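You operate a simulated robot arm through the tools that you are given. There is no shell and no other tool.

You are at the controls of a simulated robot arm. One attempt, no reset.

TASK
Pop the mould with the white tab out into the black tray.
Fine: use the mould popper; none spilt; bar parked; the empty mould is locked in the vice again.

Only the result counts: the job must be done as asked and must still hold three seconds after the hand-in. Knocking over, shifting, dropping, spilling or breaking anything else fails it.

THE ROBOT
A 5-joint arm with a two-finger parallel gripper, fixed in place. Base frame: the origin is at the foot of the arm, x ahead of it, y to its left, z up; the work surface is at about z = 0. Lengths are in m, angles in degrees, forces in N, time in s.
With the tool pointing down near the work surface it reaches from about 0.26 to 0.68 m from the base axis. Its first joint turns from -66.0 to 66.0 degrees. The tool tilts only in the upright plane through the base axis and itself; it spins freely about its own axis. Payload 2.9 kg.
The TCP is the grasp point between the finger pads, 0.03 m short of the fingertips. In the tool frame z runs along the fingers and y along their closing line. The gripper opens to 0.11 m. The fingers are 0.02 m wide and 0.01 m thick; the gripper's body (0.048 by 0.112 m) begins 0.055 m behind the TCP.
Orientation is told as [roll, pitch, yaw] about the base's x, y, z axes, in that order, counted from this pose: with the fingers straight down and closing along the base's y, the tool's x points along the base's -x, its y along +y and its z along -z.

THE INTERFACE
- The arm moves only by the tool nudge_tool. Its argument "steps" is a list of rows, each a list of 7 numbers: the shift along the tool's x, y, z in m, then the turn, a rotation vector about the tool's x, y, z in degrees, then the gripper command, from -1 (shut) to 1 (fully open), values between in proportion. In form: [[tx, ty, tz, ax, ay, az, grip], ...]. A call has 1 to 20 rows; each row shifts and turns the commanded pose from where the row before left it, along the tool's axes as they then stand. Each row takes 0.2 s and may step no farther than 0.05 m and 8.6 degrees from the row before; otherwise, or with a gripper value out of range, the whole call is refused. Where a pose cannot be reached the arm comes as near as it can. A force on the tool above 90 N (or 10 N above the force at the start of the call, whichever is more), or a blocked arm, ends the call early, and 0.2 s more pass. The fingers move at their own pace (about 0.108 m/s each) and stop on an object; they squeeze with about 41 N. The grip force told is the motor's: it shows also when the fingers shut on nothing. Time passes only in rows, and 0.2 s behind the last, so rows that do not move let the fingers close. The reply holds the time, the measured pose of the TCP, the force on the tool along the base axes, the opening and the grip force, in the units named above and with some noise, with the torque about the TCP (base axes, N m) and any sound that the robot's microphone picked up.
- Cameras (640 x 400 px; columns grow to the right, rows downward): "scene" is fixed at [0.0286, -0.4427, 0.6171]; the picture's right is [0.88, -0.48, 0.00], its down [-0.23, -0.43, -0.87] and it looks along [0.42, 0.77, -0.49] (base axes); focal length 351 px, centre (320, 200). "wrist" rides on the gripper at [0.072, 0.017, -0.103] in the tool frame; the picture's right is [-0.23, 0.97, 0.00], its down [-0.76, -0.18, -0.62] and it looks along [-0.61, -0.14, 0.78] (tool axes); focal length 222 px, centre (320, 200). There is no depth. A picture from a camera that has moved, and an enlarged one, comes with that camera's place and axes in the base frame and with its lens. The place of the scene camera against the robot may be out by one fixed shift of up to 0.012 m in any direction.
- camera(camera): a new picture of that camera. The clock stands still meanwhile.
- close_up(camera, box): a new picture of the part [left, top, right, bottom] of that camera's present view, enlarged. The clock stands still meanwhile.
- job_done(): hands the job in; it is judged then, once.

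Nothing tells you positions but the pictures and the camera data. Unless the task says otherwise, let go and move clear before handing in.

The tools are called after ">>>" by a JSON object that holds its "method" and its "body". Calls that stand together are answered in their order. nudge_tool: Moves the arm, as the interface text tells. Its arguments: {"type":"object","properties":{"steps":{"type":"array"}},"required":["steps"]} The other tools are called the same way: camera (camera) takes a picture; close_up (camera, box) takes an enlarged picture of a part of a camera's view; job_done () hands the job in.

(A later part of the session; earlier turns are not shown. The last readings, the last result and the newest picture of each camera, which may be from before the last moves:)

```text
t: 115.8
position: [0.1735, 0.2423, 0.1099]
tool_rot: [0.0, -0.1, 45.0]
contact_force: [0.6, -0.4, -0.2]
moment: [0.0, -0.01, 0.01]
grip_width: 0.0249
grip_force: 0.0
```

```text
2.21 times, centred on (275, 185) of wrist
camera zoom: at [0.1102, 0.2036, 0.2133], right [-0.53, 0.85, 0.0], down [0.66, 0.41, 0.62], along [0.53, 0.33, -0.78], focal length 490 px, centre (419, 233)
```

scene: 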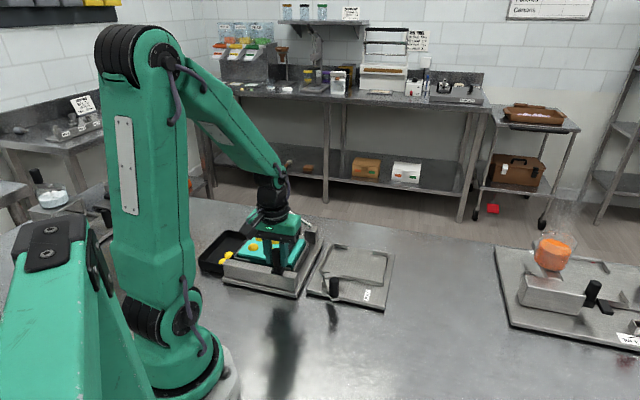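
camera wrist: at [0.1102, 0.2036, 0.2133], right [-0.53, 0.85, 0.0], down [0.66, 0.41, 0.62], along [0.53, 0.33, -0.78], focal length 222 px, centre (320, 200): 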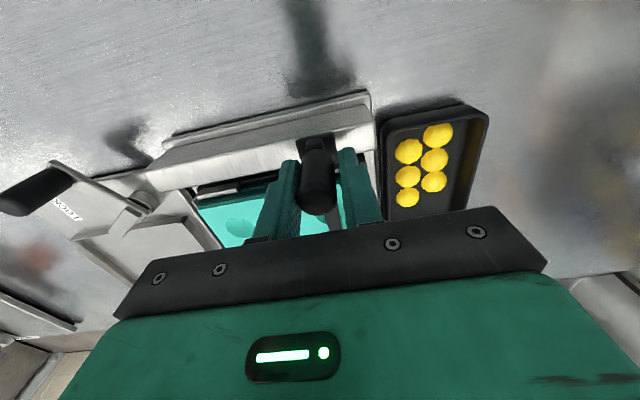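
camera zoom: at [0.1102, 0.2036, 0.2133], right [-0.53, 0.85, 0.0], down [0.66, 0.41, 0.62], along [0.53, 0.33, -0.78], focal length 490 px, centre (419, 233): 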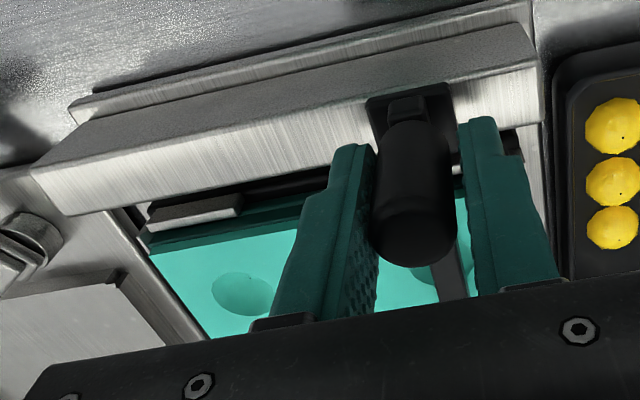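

All six pieces are in the tray and the mould is empty. Now I'll push the bar back to its parked end with the same loose cage.

>>> {"method": "nudge_tool", "body": {"steps": [[0, -0.005, 0, 0, 0, 0, -0.55], [0, -0.007, 0, 0, 0, 0, -0.55], [0, -0.007, 0, 0, 0, 0, -0.55], [0, -0.007, 0, 0, 0, 0, -0.55], [0, -0.007, 0, 0, 0, 0, -0.55], [0, -0.007, 0, 0, 0, 0, -0.55], [0, -0.007, 0, 0, 0, 0, -0.55], [0, -0.007, 0, 0, 0, 0, -0.55], [0, -0.007, 0, 0, 0, 0, -0.55], [0, -0.007, 0, 0, 0, 0, -0.55], [0, -0.007, 0, 0, 0, 0, -0.55], [0, -0.007, 0, 0, 0, 0, -0.55], [0, -0.007, 0, 0, 0, 0, -0.55], [0, -0.007, 0, 0, 0, 0, -0.55], [0, -0.007, 0, 0, 0, 0, -0.55], [0, -0.007, 0, 0, 0, 0, -0.55], [0, -0.007, 0, 0, 0, 0, -0.55], [0, -0.007, 0, 0, 0, 0, -0.55], [0, 0, 0, 0, 0, 0, -0.55]]}}

>>> {"method": "close_up", "body": {"camera": "scene", "box": [215, 225, 325, 305]}}

```text
t: 119.8
position: [0.2608, 0.155, 0.1089]
tool_rot: [-0.1, 0.0, 45.1]
contact_force: [-0.1, 0.0, -0.7]
moment: [-0.01, -0.02, 0.0]
grip_width: 0.025
grip_force: 0.7
```

```text
5.00 times, centred on (270, 265) of scene
camera zoom: at [0.0286, -0.4427, 0.6171], right [0.88, -0.48, 0.0], down [-0.23, -0.43, -0.87], along [0.42, 0.77, -0.49], focal length 1753 px, centre (570, -125)
```

zoom: 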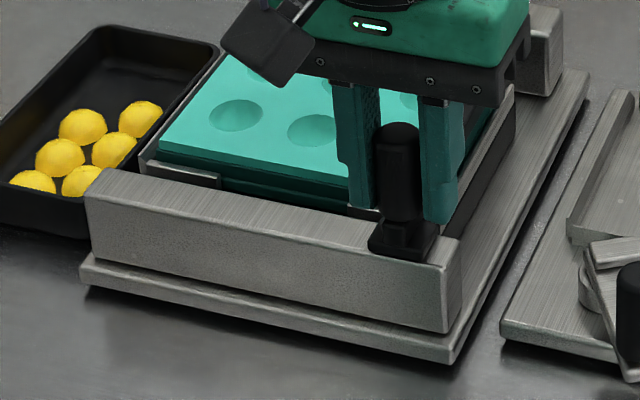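

The bar is about 16 mm short of its parked end. Continuing in small steps and watching for the end stop.

>>> {"method": "nudge_tool", "body": {"steps": [[0, -0.004, 0, 0, 0, 0, -0.55], [0, -0.004, 0, 0, 0, 0, -0.55], [0, -0.004, 0, 0, 0, 0, -0.55], [0, 0, 0, 0, 0, 0, -0.55]]}}

>>> {"method": "nudge_tool", "body": {"steps": [[0, -0.002, 0, 0, 0, 0, -0.55], [0, -0.0015, 0, 0, 0, 0, -0.55], [0, 0, 0, 0, 0, 0, -0.55]]}}

>>> {"method": "close_up", "body": {"camera": "scene", "box": [215, 225, 325, 305]}}

```text
t: 120.8
position: [0.2681, 0.1457, 0.1085]
tool_rot: [0.1, 0.1, 44.9]
contact_force: [0.4, 0.0, 0.4]
moment: [0.04, 0.0, -0.01]
grip_width: 0.0247
grip_force: 0.3
```

```text
t: 121.6
position: [0.2718, 0.1425, 0.1095]
tool_rot: [0.1, 0.0, 45.0]
contact_force: [-1.9, 2.6, -0.2]
moment: [-0.02, 0.0, 0.02]
grip_width: 0.0259
grip_force: 0.7
```

```text
5.00 times, centred on (270, 265) of scene
camera zoom: at [0.0286, -0.4427, 0.6171], right [0.88, -0.48, 0.0], down [-0.23, -0.43, -0.87], along [0.42, 0.77, -0.49], focal length 1753 px, centre (570, -125)
```

zoom: 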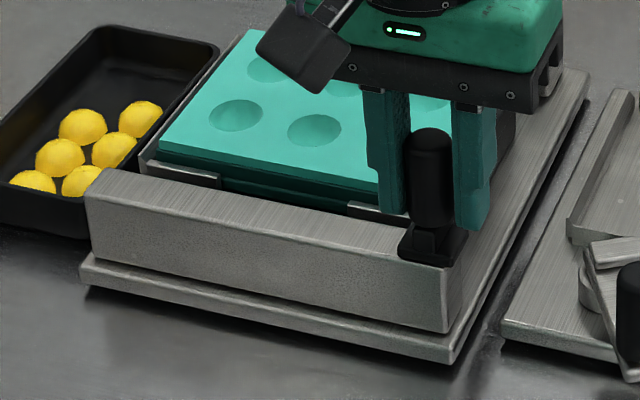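

The bar has met its end stop, so it's parked. The popper is still about 2–3 mm left of where it was, so I'll press gently against the stop to ease it back.

>>> {"method": "nudge_tool", "body": {"steps": [[0, -0.0015, 0, 0, 0, 0, -0.55], [0, -0.0015, 0, 0, 0, 0, -0.55], [0, 0, 0, 0, 0, 0, -0.55]]}}

>>> {"method": "close_up", "body": {"camera": "scene", "box": [215, 225, 325, 305]}}

```text
t: 122.4
position: [0.2731, 0.1417, 0.1095]
tool_rot: [0.0, 0.1, 45.0]
contact_force: [-8.8, 3.7, 1.3]
moment: [0.01, 0.04, 0.04]
grip_width: 0.0294
grip_force: 4.5
```

```text
5.00 times, centred on (270, 265) of scene
camera zoom: at [0.0286, -0.4427, 0.6171], right [0.88, -0.48, 0.0], down [-0.23, -0.43, -0.87], along [0.42, 0.77, -0.49], focal length 1753 px, centre (570, -125)
```

zoom: 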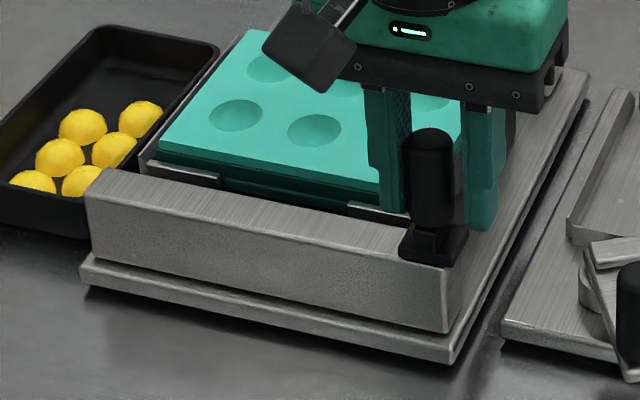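

The loose finger just gives way. I'll close on the knob and pull it against its stop to move the popper those 2–3 mm.

>>> {"method": "nudge_tool", "body": {"steps": [[0, 0, 0, 0, 0, 0, -0.8], [0, 0, 0, 0, 0, 0, -1], [0, 0, 0, 0, 0, 0, -1]]}}

>>> {"method": "close_up", "body": {"camera": "scene", "box": [215, 225, 325, 305]}}

```text
t: 123.2
position: [0.2736, 0.1409, 0.1107]
tool_rot: [0.0, 0.0, 44.9]
contact_force: [-1.9, 8.3, 0.1]
moment: [0.49, 0.69, 0.02]
grip_width: 0.0211
grip_force: 41.3
```

```text
5.00 times, centred on (270, 265) of scene
camera zoom: at [0.0286, -0.4426, 0.6172], right [0.88, -0.48, 0.0], down [-0.23, -0.43, -0.87], along [0.42, 0.77, -0.49], focal length 1753 px, centre (570, -125)
```

zoom: 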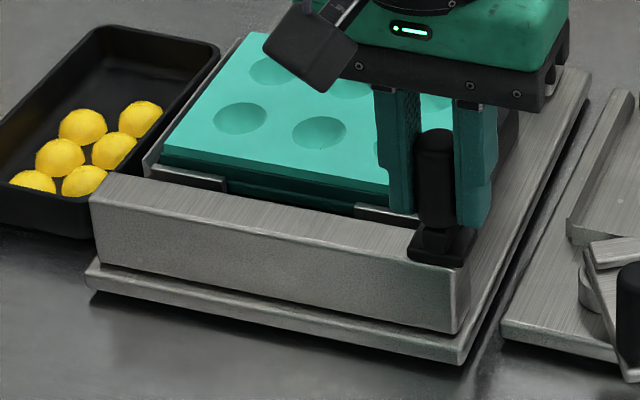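

The popper is back on its original marks and the bar sits at its parked end. Releasing the knob gently and lifting away.

>>> {"method": "nudge_tool", "body": {"steps": [[0, 0, 0, 0, 0, 0, -0.5], [0, 0, 0, 0, 0, 0, 0.0], [0, 0, -0.03, 0, 0, 0, 0.0], [0, 0, -0.04, 0, 0, 0, 0.0], [0, 0, -0.04, 0, 0, 0, 0.0], [0, 0, -0.03, 0, 0, 0, 0.0], [0, 0, 0, 0, 0, 0, 0.0]]}}

>>> {"method": "close_up", "body": {"camera": "scene", "box": [215, 225, 325, 305]}}

>>> {"method": "close_up", "body": {"camera": "scene", "box": [190, 180, 410, 318]}}

```text
t: 124.8
position: [0.2694, 0.1417, 0.2487]
tool_rot: [0.0, 0.0, 45.0]
contact_force: [0.5, 0.0, 0.1]
moment: [0.0, 0.04, 0.01]
grip_width: 0.055
grip_force: 0.1
```

```text
5.00 times, centred on (270, 265) of scene
camera zoom: at [0.0286, -0.4427, 0.6171], right [0.88, -0.48, 0.0], down [-0.23, -0.43, -0.87], along [0.42, 0.77, -0.49], focal length 1753 px, centre (570, -125)
```

zoom: 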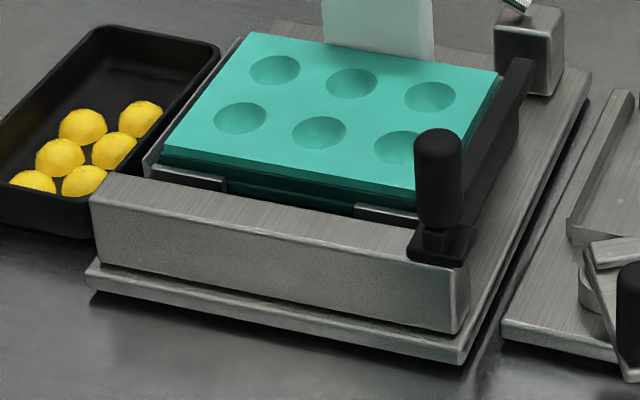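

```text
2.90 times, centred on (300, 249) of scene
camera zoom: at [0.0286, -0.4427, 0.6171], right [0.88, -0.48, 0.0], down [-0.23, -0.43, -0.87], along [0.42, 0.77, -0.49], focal length 1016 px, centre (378, 58)
```

zoom: 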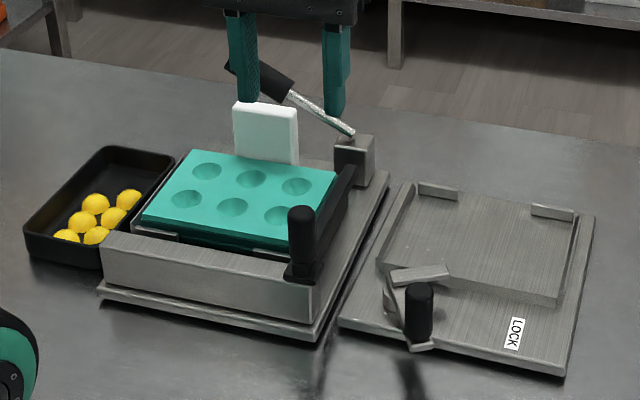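

Pieces are in the tray, bar parked, popper in place. Now I'll fetch the empty mould: moving above its tab with the gripper turned across it.

>>> {"method": "nudge_tool", "body": {"steps": [[-0.0378, 0.0219, 0, 0, 0, 0, 0.0], [-0.0378, 0.0219, 0, 0, 0, 0, 0.0], [-0.0378, 0.0219, 0, 0, 0, 0, 0.0], [-0.0379, 0.0218, 0, 0, 0, 0, 0.0], [0, 0, 0, 0, 0, -7.5, 0.0], [0, 0, 0, 0, 0, -7.5, 0.0], [0, 0, 0, 0, 0, -7.5, 0.0], [0, 0, 0, 0, 0, -7.5, 0.0], [0, 0, 0, 0, 0, -7.5, 0.0], [0, 0, 0, 0, 0, -7.5, 0.0], [0, 0, 0, 0, 0, -7.5, -0.2], [0, 0, 0, 0, 0, -7.5, -0.4], [0, 0, 0, 0, 0, -7.5, -0.5], [0, 0, 0, 0, 0, -7.5, -0.5], [0, 0, 0, 0, 0, -7.5, -0.5], [0, 0, 0, 0, 0, -7.6, -0.5], [0, 0, 0.02, 0, 0, 0, -0.5], [0, 0, 0, 0, 0, 0, -0.5]]}}

>>> {"method": "camera", "body": {"camera": "wrist"}}

>>> {"method": "close_up", "body": {"camera": "wrist", "box": [230, 40, 430, 210]}}

>>> {"method": "close_up", "body": {"camera": "wrist", "box": [250, 0, 450, 150]}}

```text
t: 128.6
position: [0.3183, 0.3113, 0.2275]
tool_rot: [0.0, 0.0, 135.1]
contact_force: [0.1, 0.3, 0.0]
moment: [-0.01, -0.02, 0.01]
grip_width: 0.0275
grip_force: 0.1
```

```text
taken
camera wrist: at [0.357, 0.2481, 0.3326], right [-0.85, -0.53, 0.0], down [-0.41, 0.66, 0.62], along [-0.33, 0.53, -0.78], focal length 222 px, centre (320, 200)
```

wrist: 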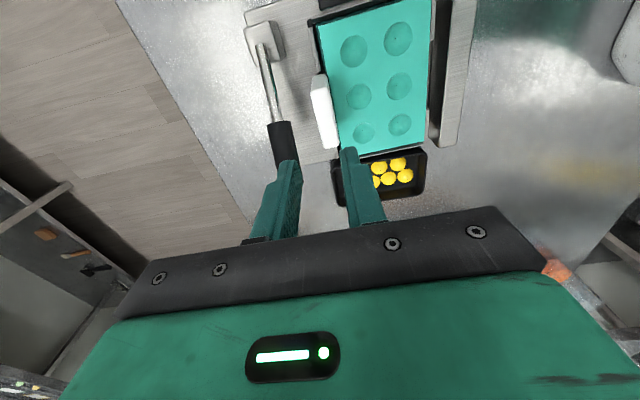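

```text
2.35 times, centred on (330, 125) of wrist
camera zoom: at [0.357, 0.2481, 0.3326], right [-0.85, -0.53, 0.0], down [-0.41, 0.66, 0.62], along [-0.33, 0.53, -0.78], focal length 523 px, centre (296, 376)
```

zoom: 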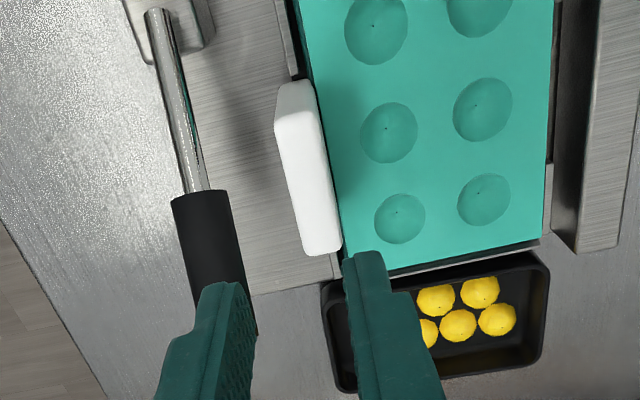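

```text
2.67 times, centred on (350, 75) of wrist
camera zoom: at [0.357, 0.2481, 0.3326], right [-0.85, -0.53, 0.0], down [-0.41, 0.66, 0.62], along [-0.33, 0.53, -0.78], focal length 592 px, centre (240, 533)
```

zoom: 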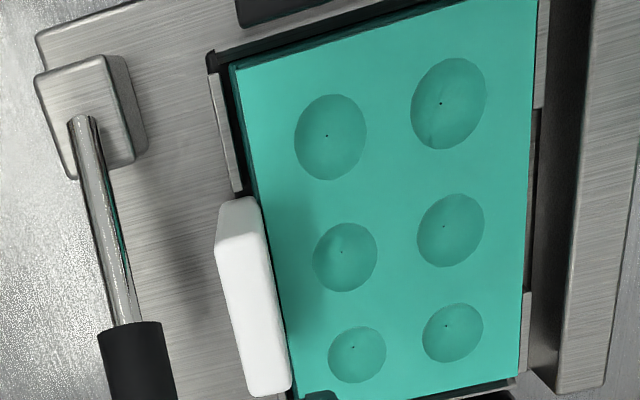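

The tab centre is near f≈0.439, so I need about 6 mm toward the base. The lever handle is 6–7 mm from the outer finger's path, so I'll descend in two stages.

>>> {"method": "nudge_tool", "body": {"steps": [[0.001, 0.006, 0, 0, 0, -0.4, -0.5], [0, 0, 0.03, 0, 0, 0, -0.5], [0, 0, 0.03, 0, 0, 0, -0.5], [0, 0, 0.02, 0, 0, 0, -0.5], [0, 0, 0, 0, 0, 0, -0.5]]}}

>>> {"method": "camera", "body": {"camera": "wrist"}}

>>> {"method": "close_up", "body": {"camera": "wrist", "box": [230, 60, 410, 220]}}

```text
t: 129.8
position: [0.3165, 0.3035, 0.1455]
tool_rot: [0.0, 0.0, 135.5]
contact_force: [0.8, 0.2, 0.7]
moment: [0.02, -0.05, 0.03]
grip_width: 0.0274
grip_force: 0.1
```

```text
taken
camera wrist: at [0.356, 0.2423, 0.2497], right [-0.84, -0.53, 0.0], down [-0.42, 0.66, 0.62], along [-0.33, 0.53, -0.78], focal length 222 px, centre (320, 200)
```

wrist: 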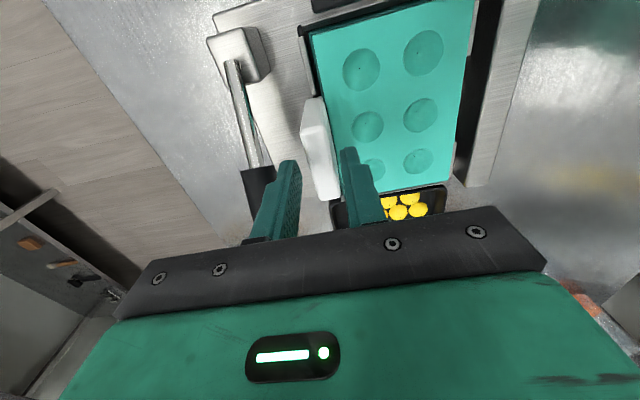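

```text
2.50 times, centred on (320, 140) of wrist
camera zoom: at [0.356, 0.2423, 0.2497], right [-0.84, -0.53, 0.0], down [-0.42, 0.66, 0.62], along [-0.33, 0.53, -0.78], focal length 555 px, centre (320, 350)
```

zoom: 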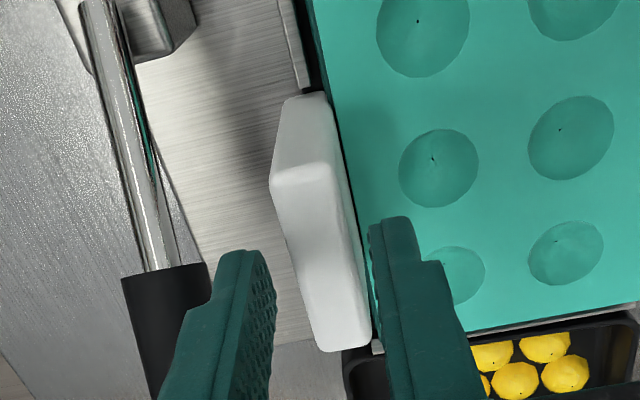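

The tab is centred between the fingers, with a few millimetres to the lever. Descending the last 47 mm slowly for a deep grip.

>>> {"method": "nudge_tool", "body": {"steps": [[0, 0, 0.012, 0, 0, 0, -0.5], [0, 0, 0.012, 0, 0, 0, -0.5], [0, 0, 0.012, 0, 0, 0, -0.5], [0, 0, 0.01, 0, 0, 0, -0.5], [0, 0, 0, 0, 0, 0, -0.5]]}}

>>> {"method": "close_up", "body": {"camera": "wrist", "box": [230, 60, 410, 220]}}

>>> {"method": "close_up", "body": {"camera": "scene", "box": [220, 165, 350, 305]}}

```text
t: 131.0
position: [0.316, 0.304, 0.1024]
tool_rot: [0.0, -0.1, 135.5]
contact_force: [0.8, 0.3, 0.9]
moment: [0.03, 0.01, -0.01]
grip_width: 0.0276
grip_force: 0.0
```

```text
2.50 times, centred on (320, 140) of wrist
camera zoom: at [0.3553, 0.2413, 0.2059], right [-0.84, -0.53, 0.0], down [-0.42, 0.66, 0.62], along [-0.33, 0.53, -0.78], focal length 555 px, centre (320, 350)
```

zoom: 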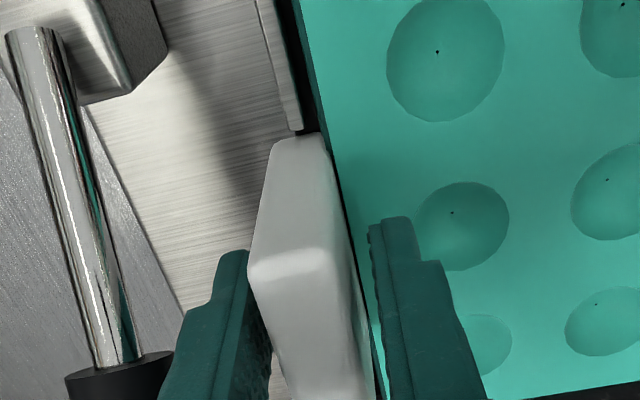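

```text
2.86 times, centred on (285, 235) of scene
camera zoom: at [0.0286, -0.4427, 0.6171], right [0.88, -0.48, 0.0], down [-0.23, -0.43, -0.87], along [0.42, 0.77, -0.49], focal length 1002 px, centre (420, 100)
```

zoom: 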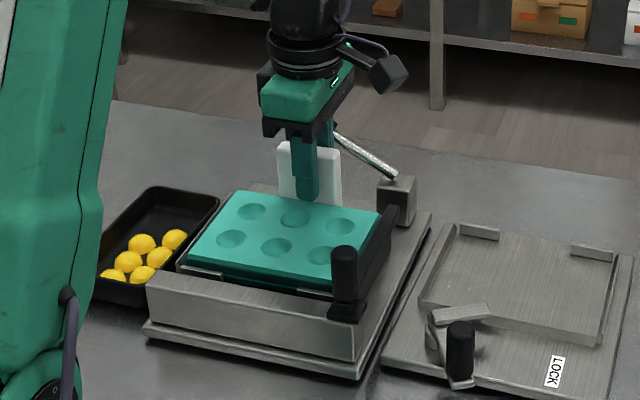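

Good: the fingers straddle the tab near its base. Four millimetres lower, then closing.

>>> {"method": "nudge_tool", "body": {"steps": [[0, 0, 0.004, 0, 0, 0, -0.5], [0, 0, 0, 0, 0, 0, -0.8], [0, 0, 0, 0, 0, 0, -1], [0, 0, 0, 0, 0, 0, -1]]}}

>>> {"method": "camera", "body": {"camera": "wrist"}}

```text
t: 132.0
position: [0.3157, 0.3047, 0.0987]
tool_rot: [-0.1, -0.1, 135.5]
contact_force: [3.7, 2.6, 2.5]
moment: [-0.11, 0.05, 0.07]
grip_width: 0.0174
grip_force: 41.3
```

```text
taken
camera wrist: at [0.3551, 0.242, 0.2025], right [-0.84, -0.54, 0.0], down [-0.42, 0.66, 0.62], along [-0.33, 0.53, -0.78], focal length 222 px, centre (320, 200)
```

wrist: 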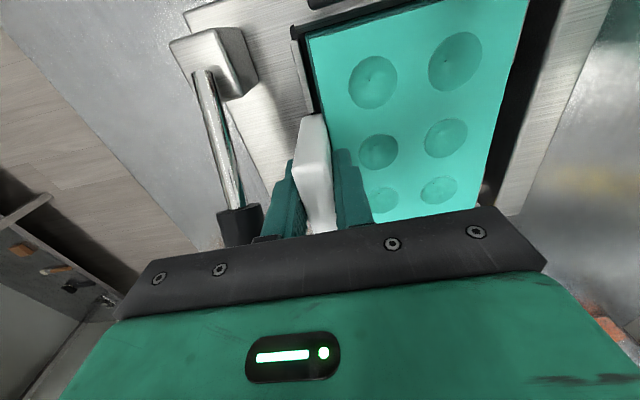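

Gripped at 0.0174 m. Lifting slowly in 4 mm rows and watching for slip this time.

>>> {"method": "nudge_tool", "body": {"steps": [[0, 0, -0.003, 0, 0, 0, -1], [0, 0, -0.004, 0, 0, 0, -1], [0, 0, -0.004, 0, 0, 0, -1], [0, 0, -0.004, 0, 0, 0, -1], [0, 0, 0, 0, 0, 0, -1]]}}

>>> {"method": "camera", "body": {"camera": "wrist"}}

>>> {"method": "close_up", "body": {"camera": "scene", "box": [215, 225, 325, 305]}}

```text
t: 133.2
position: [0.3134, 0.304, 0.1133]
tool_rot: [0.0, 0.0, 135.6]
contact_force: [1.0, 0.4, -1.6]
moment: [0.04, -0.05, 0.01]
grip_width: 0.0176
grip_force: 40.5
```

```text
taken
camera wrist: at [0.3536, 0.2417, 0.2179], right [-0.84, -0.53, 0.0], down [-0.42, 0.66, 0.62], along [-0.33, 0.53, -0.78], focal length 222 px, centre (320, 200)
```

wrist: 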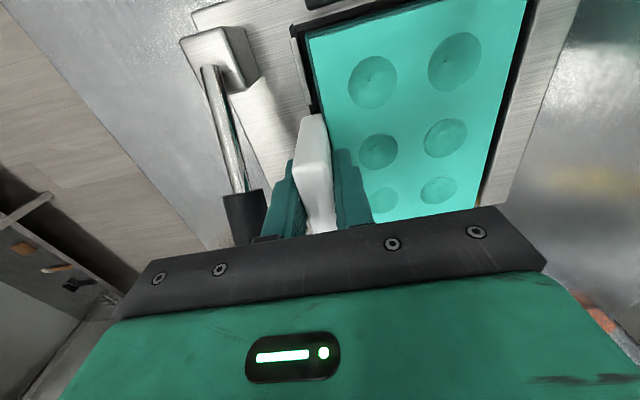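

```text
5.00 times, centred on (270, 265) of scene
camera zoom: at [0.0286, -0.4427, 0.6171], right [0.88, -0.48, 0.0], down [-0.23, -0.43, -0.87], along [0.42, 0.77, -0.49], focal length 1753 px, centre (570, -125)
```

zoom: 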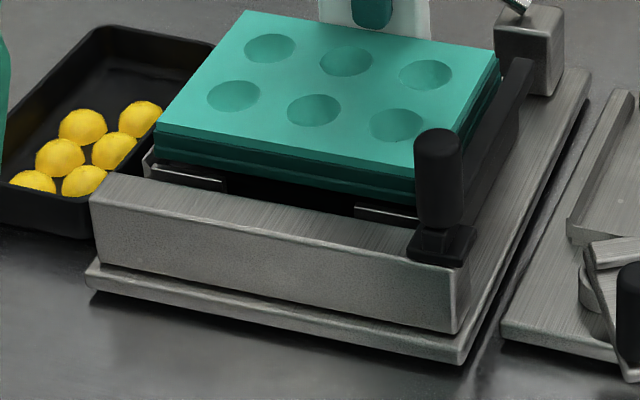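

No slip at this slow pace, and the mould is level. Lifting another 45 mm at the same rate.

>>> {"method": "nudge_tool", "body": {"steps": [[0, 0, -0.004, 0, 0, 0, -1], [0, 0, -0.004, 0, 0, 0, -1], [0, 0, -0.004, 0, 0, 0, -1], [0, 0, -0.004, 0, 0, 0, -1], [0, 0, -0.004, 0, 0, 0, -1], [0, 0, -0.004, 0, 0, 0, -1], [0, 0, -0.004, 0, 0, 0, -1], [0, 0, -0.004, 0, 0, 0, -1], [0, 0, -0.004, 0, 0, 0, -1], [0, 0, -0.004, 0, 0, 0, -1], [0, 0, -0.004, 0, 0, 0, -1], [0, 0, -0.003, 0, 0, 0, -1], [0, 0, 0, 0, 0, 0, -1]]}}

>>> {"method": "camera", "body": {"camera": "wrist"}}

>>> {"method": "close_up", "body": {"camera": "scene", "box": [220, 165, 350, 305]}}

```text
t: 136.0
position: [0.3148, 0.3045, 0.1629]
tool_rot: [0.0, -0.1, 135.6]
contact_force: [-0.7, -0.1, -1.4]
moment: [0.04, -0.09, 0.01]
grip_width: 0.0175
grip_force: 40.7
```

```text
taken
camera wrist: at [0.3549, 0.2418, 0.2657], right [-0.84, -0.53, 0.0], down [-0.42, 0.66, 0.62], along [-0.33, 0.53, -0.78], focal length 222 px, centre (320, 200)
```

wrist: 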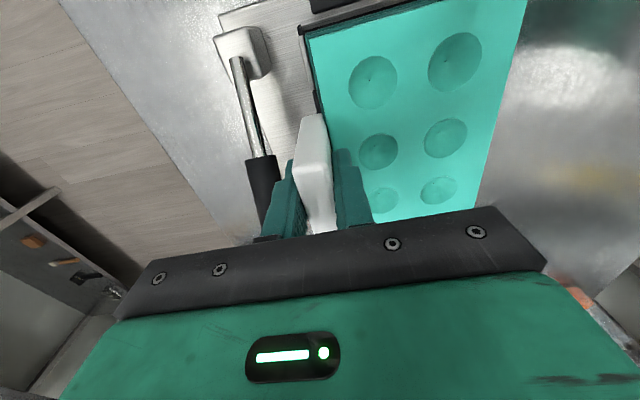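

```text
2.86 times, centred on (285, 235) of scene
camera zoom: at [0.0286, -0.4427, 0.6171], right [0.88, -0.48, 0.0], down [-0.23, -0.43, -0.87], along [0.42, 0.77, -0.49], focal length 1002 px, centre (420, 100)
```

zoom: 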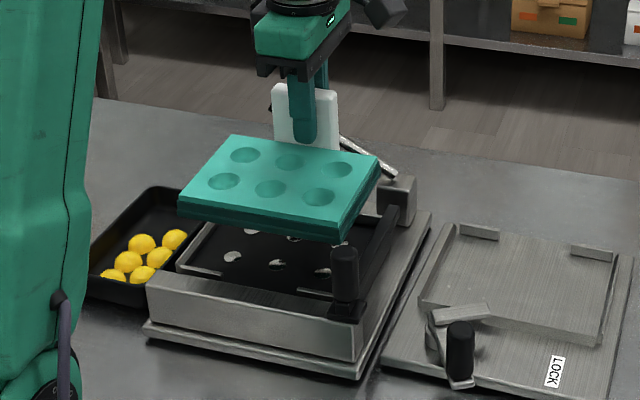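

No slip at all, and the grip relation is almost identical to when it sat in the vice. Carrying the mould slowly back over the vice.

>>> {"method": "nudge_tool", "body": {"steps": [[0.006, -0.0012, 0, 0, 0, 0, -1], [0.01, -0.002, 0, 0, 0, 0, -1], [0.0125, -0.0025, 0, 0, 0, 0, -1], [0.0125, -0.0025, 0, 0, 0, 0, -1], [0.0125, -0.0025, 0, 0, 0, 0, -1], [0.0125, -0.0025, 0, 0, 0, 0, -1], [0.0125, -0.0025, 0, 0, 0, 0, -1], [0.0125, -0.0025, 0, 0, 0, 0, -1], [0.0125, -0.0025, 0, 0, 0, 0, -1], [0.0125, -0.0025, 0, 0, 0, 0, -1], [0.0125, -0.0025, 0, 0, 0, 0, -1], [0.0125, -0.0025, 0, 0, 0, 0, -1], [0.0125, -0.0025, 0, 0, 0, 0, -1], [0.0125, -0.0025, 0, 0, 0, 0, -1], [0.0125, -0.0025, 0, 0, 0, 0, -1], [0.0125, -0.0025, 0, 0, 0, 0.4, -1], [0.0125, -0.0028, 0, 0, 0, 0.4, -1], [0.01, -0.0026, 0, 0, 0, 0.4, -1], [0.002, 0, 0, 0, 0, 0, -1], [0, 0, 0, 0, 0, 0, -1]]}}

>>> {"method": "camera", "body": {"camera": "wrist"}}

>>> {"method": "close_up", "body": {"camera": "scene", "box": [300, 170, 420, 320]}}

>>> {"method": "close_up", "body": {"camera": "wrist", "box": [280, 0, 560, 215]}}

```text
t: 140.2
position: [0.499, 0.1863, 0.162]
tool_rot: [-0.1, 0.1, 134.4]
contact_force: [-0.1, -0.3, -0.6]
moment: [0.05, -0.05, -0.01]
grip_width: 0.0175
grip_force: 40.8
```

```text
taken
camera wrist: at [0.5374, 0.1216, 0.2661], right [-0.86, -0.52, 0.0], down [-0.4, 0.67, 0.62], along [-0.32, 0.53, -0.78], focal length 222 px, centre (320, 200)
```

wrist: 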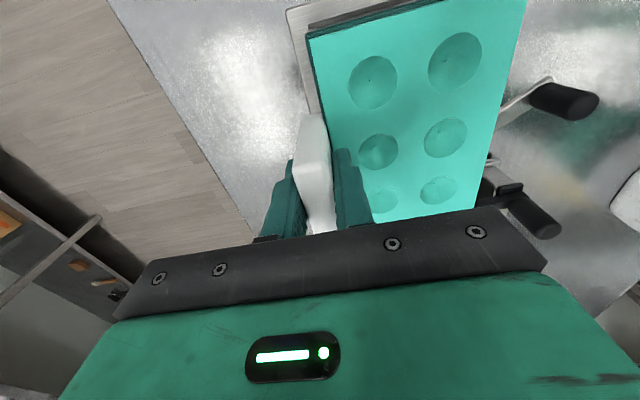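

```text
2.67 times, centred on (360, 245) of scene
camera zoom: at [0.0286, -0.4427, 0.6171], right [0.88, -0.48, 0.0], down [-0.23, -0.43, -0.87], along [0.42, 0.77, -0.49], focal length 935 px, centre (213, 80)
```

zoom: 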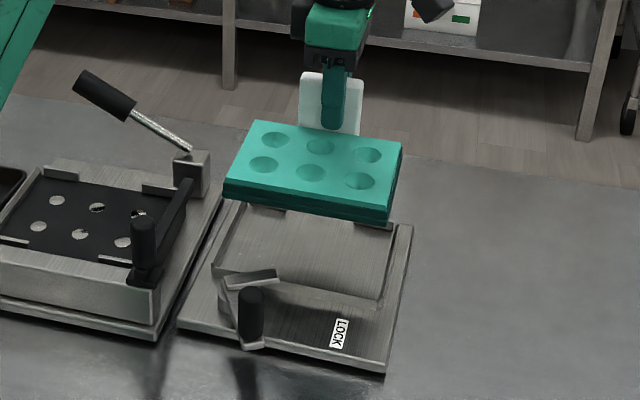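

```text
1.86 times, centred on (420, 108) of wrist
camera zoom: at [0.5374, 0.1216, 0.2661], right [-0.86, -0.52, 0.0], down [-0.4, 0.67, 0.62], along [-0.32, 0.53, -0.78], focal length 413 px, centre (134, 372)
```

zoom: 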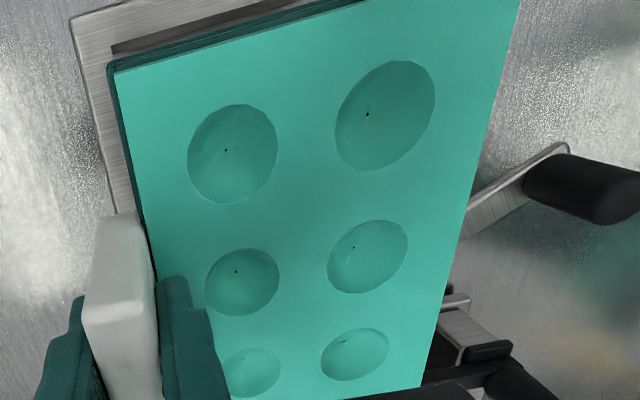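

Position is within about 1 mm of the pick-up pose. Lowering the mould toward the vice in moderate steps, stopping above the rim to check.

>>> {"method": "nudge_tool", "body": {"steps": [[0.001, 0, 0.006, 0, 0, 0, -1], [0, 0, 0.008, 0, 0, 0, -1], [0, 0, 0.008, 0, 0, 0, -1], [0, 0, 0.008, 0, 0, 0, -1], [0, 0, 0.008, 0, 0, 0, -1], [0, 0, 0.008, 0, 0, 0, -1], [0, 0, 0.008, 0, 0, 0, -1], [0, 0, 0.006, 0, 0, 0, -1], [0, 0, 0, 0, 0, 0, -1]]}}

>>> {"method": "camera", "body": {"camera": "wrist"}}

>>> {"method": "close_up", "body": {"camera": "scene", "box": [310, 215, 400, 315]}}

>>> {"method": "close_up", "body": {"camera": "wrist", "box": [280, 0, 560, 215]}}

```text
t: 142.2
position: [0.5012, 0.1829, 0.1019]
tool_rot: [0.0, 0.0, 134.3]
contact_force: [-1.1, -0.7, -0.9]
moment: [0.06, -0.05, 0.01]
grip_width: 0.0175
grip_force: 40.7
```

```text
taken
camera wrist: at [0.539, 0.1203, 0.2051], right [-0.86, -0.52, 0.0], down [-0.4, 0.67, 0.62], along [-0.32, 0.53, -0.78], focal length 222 px, centre (320, 200)
```

wrist: 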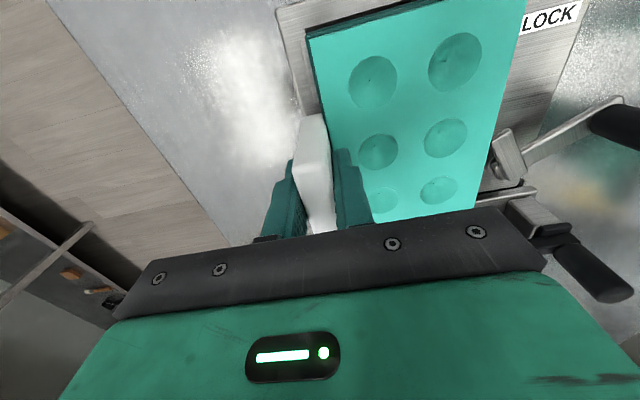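

```text
4.00 times, centred on (355, 265) of scene
camera zoom: at [0.0286, -0.4427, 0.6171], right [0.88, -0.48, 0.0], down [-0.23, -0.43, -0.87], along [0.42, 0.77, -0.49], focal length 1402 px, centre (180, -60)
```

zoom: 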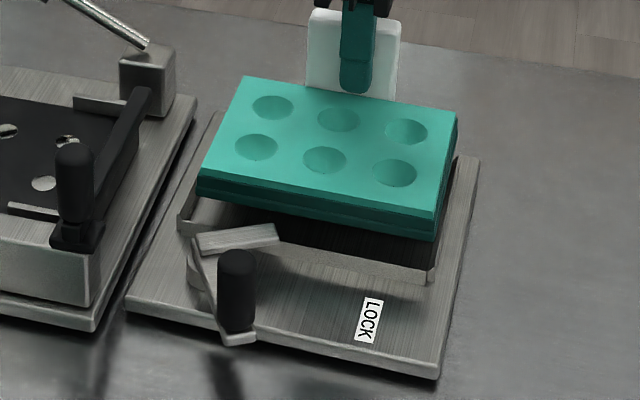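

```text
1.86 times, centred on (420, 108) of wrist
camera zoom: at [0.539, 0.1203, 0.2051], right [-0.86, -0.52, 0.0], down [-0.4, 0.67, 0.62], along [-0.32, 0.53, -0.78], focal length 413 px, centre (134, 372)
```

zoom: 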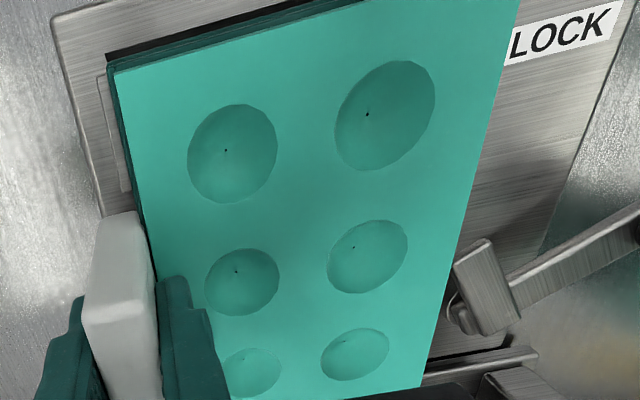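

By the wrist view the mould is about 3 mm too far right, and f looks right. I'll shift 2.3 mm left and continue down in small steps, watching force.

>>> {"method": "nudge_tool", "body": {"steps": [[-0.0023, 0, 0.003, 0, 0, 0, -1], [0, 0, 0.004, 0, 0, 0, -1], [0, 0, 0.003, 0, 0, 0, -1], [0, 0, 0, 0, 0, 0, -1]]}}

>>> {"method": "close_up", "body": {"camera": "wrist", "box": [280, 0, 560, 215]}}

>>> {"method": "close_up", "body": {"camera": "scene", "box": [310, 215, 400, 315]}}

```text
t: 143.2
position: [0.499, 0.1864, 0.0891]
tool_rot: [0.0, 0.0, 134.3]
contact_force: [0.4, -0.2, -1.4]
moment: [0.01, -0.03, 0.02]
grip_width: 0.0175
grip_force: 41.3
```

```text
1.86 times, centred on (420, 108) of wrist
camera zoom: at [0.5365, 0.1228, 0.1937], right [-0.86, -0.52, 0.0], down [-0.4, 0.67, 0.62], along [-0.32, 0.53, -0.78], focal length 413 px, centre (134, 372)
```

zoom: 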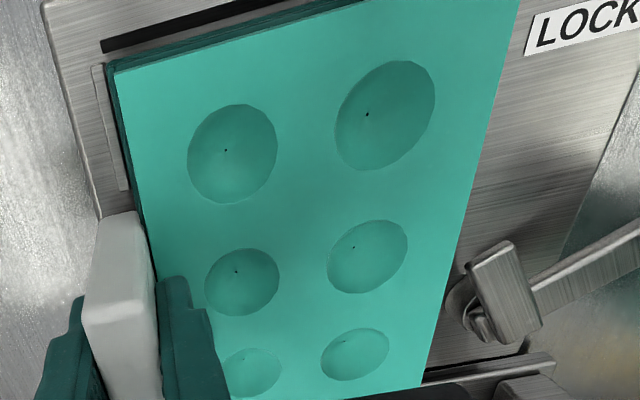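

```text
4.00 times, centred on (355, 265) of scene
camera zoom: at [0.0286, -0.4427, 0.6171], right [0.88, -0.48, 0.0], down [-0.23, -0.43, -0.87], along [0.42, 0.77, -0.49], focal length 1402 px, centre (180, -60)
```

zoom: 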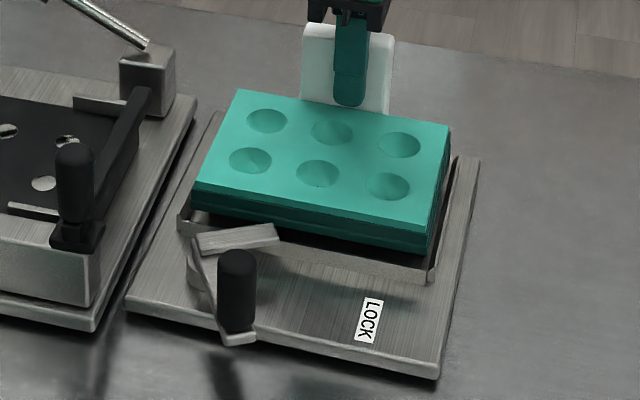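

The circle columns now line up exactly with the original lift-off picture. Lowering to the seat.

>>> {"method": "nudge_tool", "body": {"steps": [[0, 0, 0.004, 0, 0, 0, -1], [0, 0, 0.003, 0, 0, 0, -1], [0, 0, 0, 0, 0, 0, -1]]}}

>>> {"method": "nudge_tool", "body": {"steps": [[0, 0, 0.003, 0, 0, 0, -1], [0, 0, 0, 0, 0, 0, -1]]}}

>>> {"method": "close_up", "body": {"camera": "scene", "box": [310, 215, 400, 315]}}

```text
t: 144.0
position: [0.4986, 0.187, 0.0843]
tool_rot: [0.0, 0.0, 134.2]
contact_force: [0.9, -0.3, -1.9]
moment: [-0.03, -0.05, 0.0]
grip_width: 0.0175
grip_force: 40.6
```

```text
t: 144.6
position: [0.4979, 0.1875, 0.081]
tool_rot: [-0.1, 0.0, 134.4]
contact_force: [0.4, 0.4, -0.9]
moment: [0.04, -0.09, 0.02]
grip_width: 0.0173
grip_force: 40.9
```

```text
4.00 times, centred on (355, 265) of scene
camera zoom: at [0.0286, -0.4427, 0.6171], right [0.88, -0.48, 0.0], down [-0.23, -0.43, -0.87], along [0.42, 0.77, -0.49], focal length 1402 px, centre (180, -60)
```

zoom: 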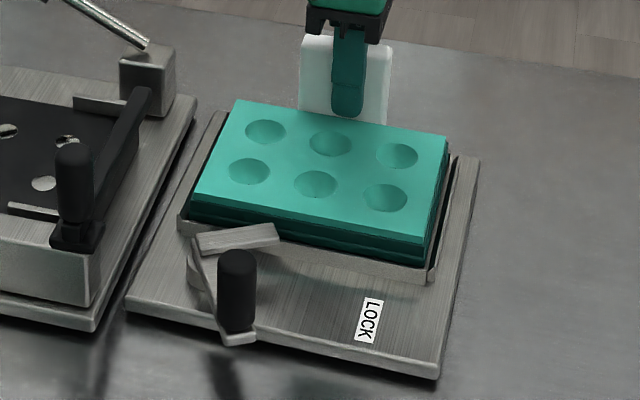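

Still free; about 6 mm remain to the seat. Continuing with a 1 mm correction right.

>>> {"method": "nudge_tool", "body": {"steps": [[0.0012, 0, 0.003, 0, 0, 0, -1], [0, 0, 0, 0, 0, 0, -1]]}}

>>> {"method": "nudge_tool", "body": {"steps": [[0, 0, 0.0025, 0, 0, 0, -1], [0, 0, 0, 0, 0, 0, -1]]}}

>>> {"method": "close_up", "body": {"camera": "scene", "box": [310, 215, 400, 315]}}

```text
t: 145.2
position: [0.4998, 0.1855, 0.0787]
tool_rot: [0.0, 0.0, 134.3]
contact_force: [0.5, 0.7, -1.2]
moment: [0.04, 0.0, -0.05]
grip_width: 0.0176
grip_force: 41.1
```

```text
t: 145.8
position: [0.4989, 0.1844, 0.0751]
tool_rot: [0.0, 0.0, 134.3]
contact_force: [0.7, -0.4, -0.6]
moment: [0.06, -0.02, 0.03]
grip_width: 0.0175
grip_force: 41.0
```

```text
4.00 times, centred on (355, 265) of scene
camera zoom: at [0.0286, -0.4427, 0.6171], right [0.88, -0.48, 0.0], down [-0.23, -0.43, -0.87], along [0.42, 0.77, -0.49], focal length 1402 px, centre (180, -60)
```

zoom: 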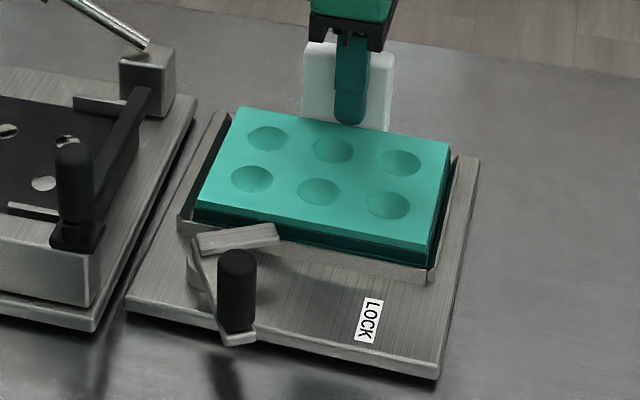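

Every cavity is within 1–2 px of the seated picture, about 1 mm above the seat. One last millimetre or two, then release.

>>> {"method": "nudge_tool", "body": {"steps": [[0, 0, 0.0015, 0, 0, 0, -1], [0, 0, 0, 0, 0, 0, -1]]}}

>>> {"method": "nudge_tool", "body": {"steps": [[0, 0, 0.001, 0, 0, 0, -1], [0, 0, 0, 0, 0, 0, -1]]}}

```text
t: 146.4
position: [0.4997, 0.1849, 0.0744]
tool_rot: [0.0, 0.0, 134.3]
contact_force: [-3.4, -3.3, 11.0]
moment: [0.08, 0.38, 0.06]
grip_width: 0.0174
grip_force: 40.5
```

```text
t: 147.0
position: [0.5004, 0.1865, 0.0753]
tool_rot: [-0.2, 0.0, 134.2]
contact_force: [-9.3, -9.3, 30.5]
moment: [-0.28, 0.69, 0.03]
grip_width: 0.0177
grip_force: 41.6
```

Contact came up quickly. I'll back off slightly and check whether the mould is truly seated all round or touching the rim.

>>> {"method": "nudge_tool", "body": {"steps": [[0, 0, -0.0015, 0, 0, 0, -1], [0, 0, 0, 0, 0, 0, -1]]}}

>>> {"method": "close_up", "body": {"camera": "scene", "box": [310, 215, 400, 315]}}

>>> {"method": "camera", "body": {"camera": "wrist"}}

>>> {"method": "close_up", "body": {"camera": "wrist", "box": [280, 0, 420, 120]}}

```text
t: 147.6
position: [0.4993, 0.1854, 0.0742]
tool_rot: [-0.2, 0.1, 134.2]
contact_force: [-1.0, -9.1, 21.7]
moment: [-0.19, 0.26, 0.05]
grip_width: 0.0174
grip_force: 40.8
```

```text
4.00 times, centred on (355, 265) of scene
camera zoom: at [0.0284, -0.4427, 0.6171], right [0.88, -0.48, 0.0], down [-0.23, -0.43, -0.87], along [0.42, 0.77, -0.49], focal length 1402 px, centre (180, -60)
```

zoom: 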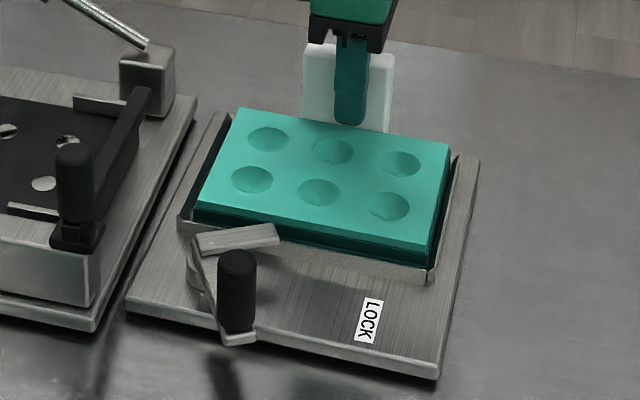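

```text
taken
camera wrist: at [0.5371, 0.1218, 0.1784], right [-0.86, -0.52, 0.0], down [-0.41, 0.67, 0.62], along [-0.32, 0.53, -0.78], focal length 222 px, centre (320, 200)
```

wrist: 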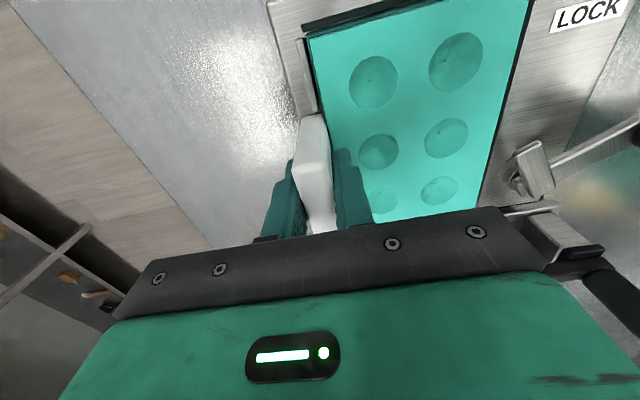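

```text
3.33 times, centred on (350, 60) of wrist
camera zoom: at [0.5371, 0.1218, 0.1784], right [-0.86, -0.52, 0.0], down [-0.41, 0.67, 0.62], along [-0.32, 0.53, -0.78], focal length 740 px, centre (220, 667)
```

zoom: 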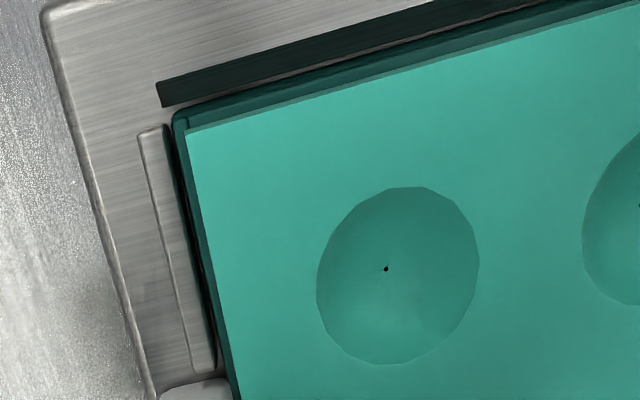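

The cavities coincide with the original seated picture, and the corner sits inside the rim, so the mould is seated. Unloading the rest and opening the fingers.

>>> {"method": "nudge_tool", "body": {"steps": [[0, 0, -0.0015, 0, 0, 0, -1], [0, 0, 0, 0, 0, 0, -0.5], [0, 0, 0, 0, 0, 0, -0.2], [0, 0, 0, 0, 0, 0, 0.0]]}}

>>> {"method": "nudge_tool", "body": {"steps": [[0, 0, -0.02, 0, 0, 0, 0.0], [0, 0, -0.035, 0, 0, 0, 0.0], [0, 0, -0.04, 0, 0, 0, 0.0], [0, 0, -0.035, 0, 0, 0, 0.0], [0, 0, 0, 0, 0, 0, 0.0]]}}

>>> {"method": "close_up", "body": {"camera": "scene", "box": [310, 215, 400, 315]}}

>>> {"method": "camera", "body": {"camera": "wrist"}}

```text
t: 148.6
position: [0.4992, 0.1867, 0.0767]
tool_rot: [0.0, 0.0, 134.2]
contact_force: [-0.2, -0.4, -0.4]
moment: [-0.02, 0.01, 0.01]
grip_width: 0.055
grip_force: 0.1
```

```text
t: 149.8
position: [0.5004, 0.1861, 0.2043]
tool_rot: [0.0, 0.0, 134.3]
contact_force: [-0.4, -1.1, 0.3]
moment: [0.01, -0.01, -0.03]
grip_width: 0.0549
grip_force: 0.0
```

```text
4.00 times, centred on (355, 265) of scene
camera zoom: at [0.0286, -0.4427, 0.6171], right [0.88, -0.48, 0.0], down [-0.23, -0.43, -0.87], along [0.42, 0.77, -0.49], focal length 1402 px, centre (180, -60)
```

zoom: 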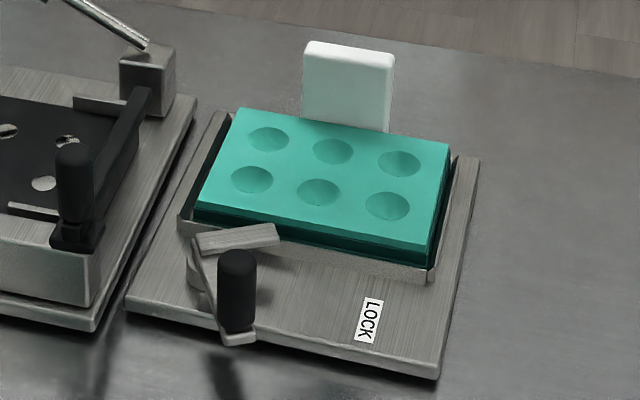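

```text
taken
camera wrist: at [0.5394, 0.1222, 0.308], right [-0.86, -0.52, 0.0], down [-0.4, 0.67, 0.62], along [-0.32, 0.53, -0.78], focal length 222 px, centre (320, 200)
```

wrist: 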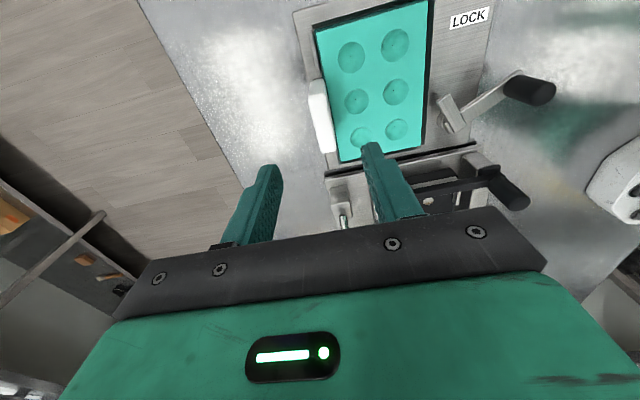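

The empty mould sits in the vice exactly as before. Now I'll lock it: moving above the clamp knob with the gripper turned to the lever's angle.

>>> {"method": "nudge_tool", "body": {"steps": [[-0.0045, 0.0413, 0, 0, 0, 0, 0.09], [-0.0045, 0.0413, 0, 0, 0, 0, 0.09], [-0.0045, 0.0413, 0, 0, 0, 0, 0.09], [-0.0045, 0.0413, 0, 0, 0, 0, 0.09], [-0.0044, 0.0412, 0, 0, 0, 0, 0.09], [0, 0, 0, 0, 0, 7.4, 0.09], [0, 0, 0, 0, 0, 7.4, 0.09], [0, 0, 0, 0, 0, 7.4, 0.09], [0, 0, 0, 0, 0, 7.4, 0.09], [0, 0, 0, 0, 0, 7.4, 0.09], [0, 0, 0, 0, 0, 7.4, 0.09], [0, 0, 0, 0, 0, 7.4, 0.09], [0, 0, 0.03, 0, 0, 0, 0.09], [0, 0, 0.03, 0, 0, 0, 0.09], [0, 0, 0, 0, 0, 0, 0.09]]}}

>>> {"method": "camera", "body": {"camera": "wrist"}}

>>> {"method": "close_up", "body": {"camera": "wrist", "box": [240, 60, 400, 200]}}

```text
t: 153.0
position: [0.3397, 0.0575, 0.1472]
tool_rot: [0.0, 0.0, 82.4]
contact_force: [0.4, -0.7, 0.2]
moment: [0.03, 0.01, 0.01]
grip_width: 0.0601
grip_force: 0.1
```

```text
taken
camera wrist: at [0.3121, -0.0122, 0.2509], right [-0.94, 0.35, 0.0], down [0.28, 0.73, 0.62], along [0.22, 0.58, -0.78], focal length 222 px, centre (320, 200)
```

wrist: 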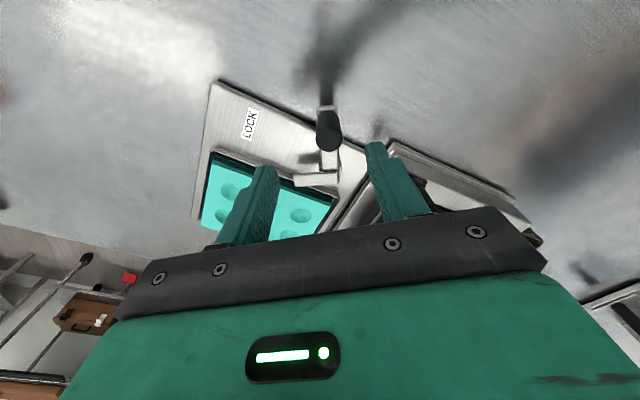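

```text
2.86 times, centred on (320, 130) of wrist
camera zoom: at [0.3121, -0.0122, 0.2509], right [-0.94, 0.35, 0.0], down [0.28, 0.73, 0.62], along [0.22, 0.58, -0.78], focal length 635 px, centre (320, 400)
```

zoom: 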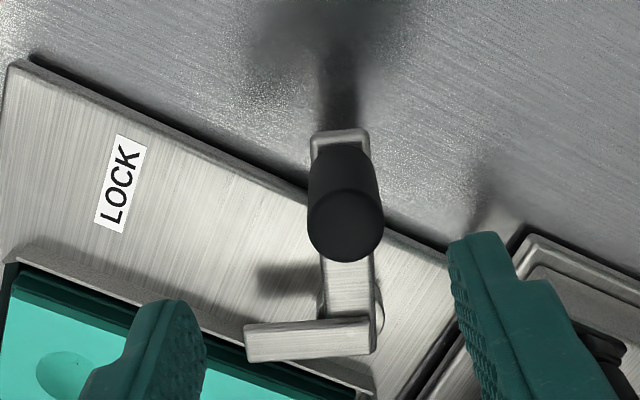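

The knob sits about 7 mm further along the arc than where I let go, so the lever relaxed to its stop. I'll shift and rotate to match, descend and grip.

>>> {"method": "nudge_tool", "body": {"steps": [[0.0026, 0.0071, 0, 0, 0, 4.5, 0.09], [0, 0, 0.03, 0, 0, 0, 0.09], [0, 0, 0.03, 0, 0, 0, 0.09], [0, 0, 0.01, 0, 0, 0, 0.09], [0, 0, 0, 0, 0, 0, 0.09]]}}

>>> {"method": "camera", "body": {"camera": "wrist"}}

>>> {"method": "close_up", "body": {"camera": "scene", "box": [310, 215, 400, 315]}}

```text
t: 154.2
position: [0.3279, 0.0564, 0.0738]
tool_rot: [0.0, 0.0, 78.0]
contact_force: [-0.2, -0.8, 0.6]
moment: [0.0, -0.01, 0.04]
grip_width: 0.0599
grip_force: 0.0
```

```text
taken
camera wrist: at [0.2952, -0.0115, 0.1782], right [-0.91, 0.43, 0.0], down [0.33, 0.71, 0.62], along [0.27, 0.56, -0.78], focal length 222 px, centre (320, 200)
```

wrist: 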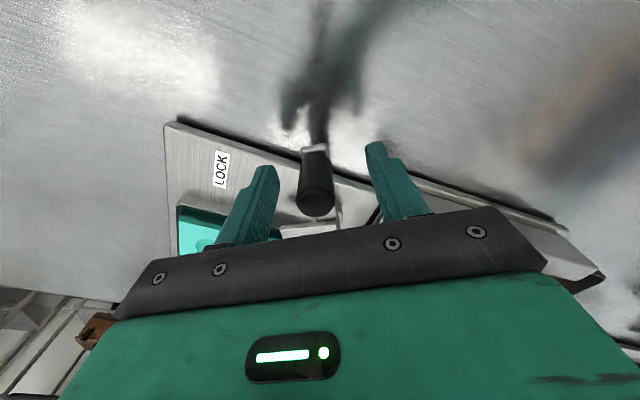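

```text
4.00 times, centred on (355, 265) of scene
camera zoom: at [0.0286, -0.4427, 0.6171], right [0.88, -0.48, 0.0], down [-0.23, -0.43, -0.87], along [0.42, 0.77, -0.49], focal length 1402 px, centre (180, -60)
```

zoom: 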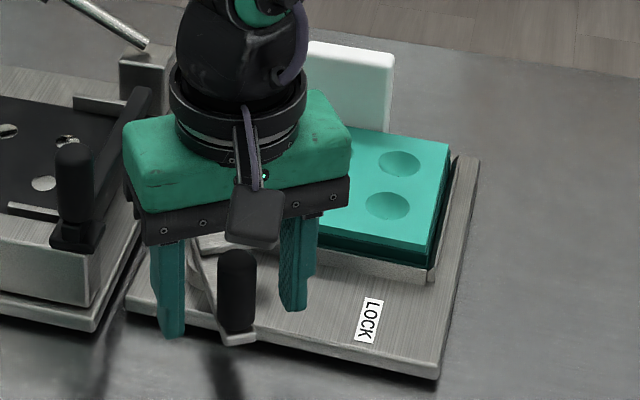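

The knob is between the fingers, about 3 mm off centre. Centring and closing.

>>> {"method": "nudge_tool", "body": {"steps": [[0, -0.003, -0.002, 0, 0, 0, 0.09], [0, 0, 0, 0, 0, 0, -0.3], [0, 0, 0, 0, 0, 0, -0.6], [0, 0, 0, 0, 0, 0, -1], [0, 0, 0, 0, 0, 0, -1]]}}

```text
t: 155.4
position: [0.3308, 0.055, 0.0782]
tool_rot: [-0.1, 0.0, 78.0]
contact_force: [4.0, -2.1, 0.3]
moment: [-0.01, 0.05, -0.04]
grip_width: 0.0215
grip_force: 40.9
```

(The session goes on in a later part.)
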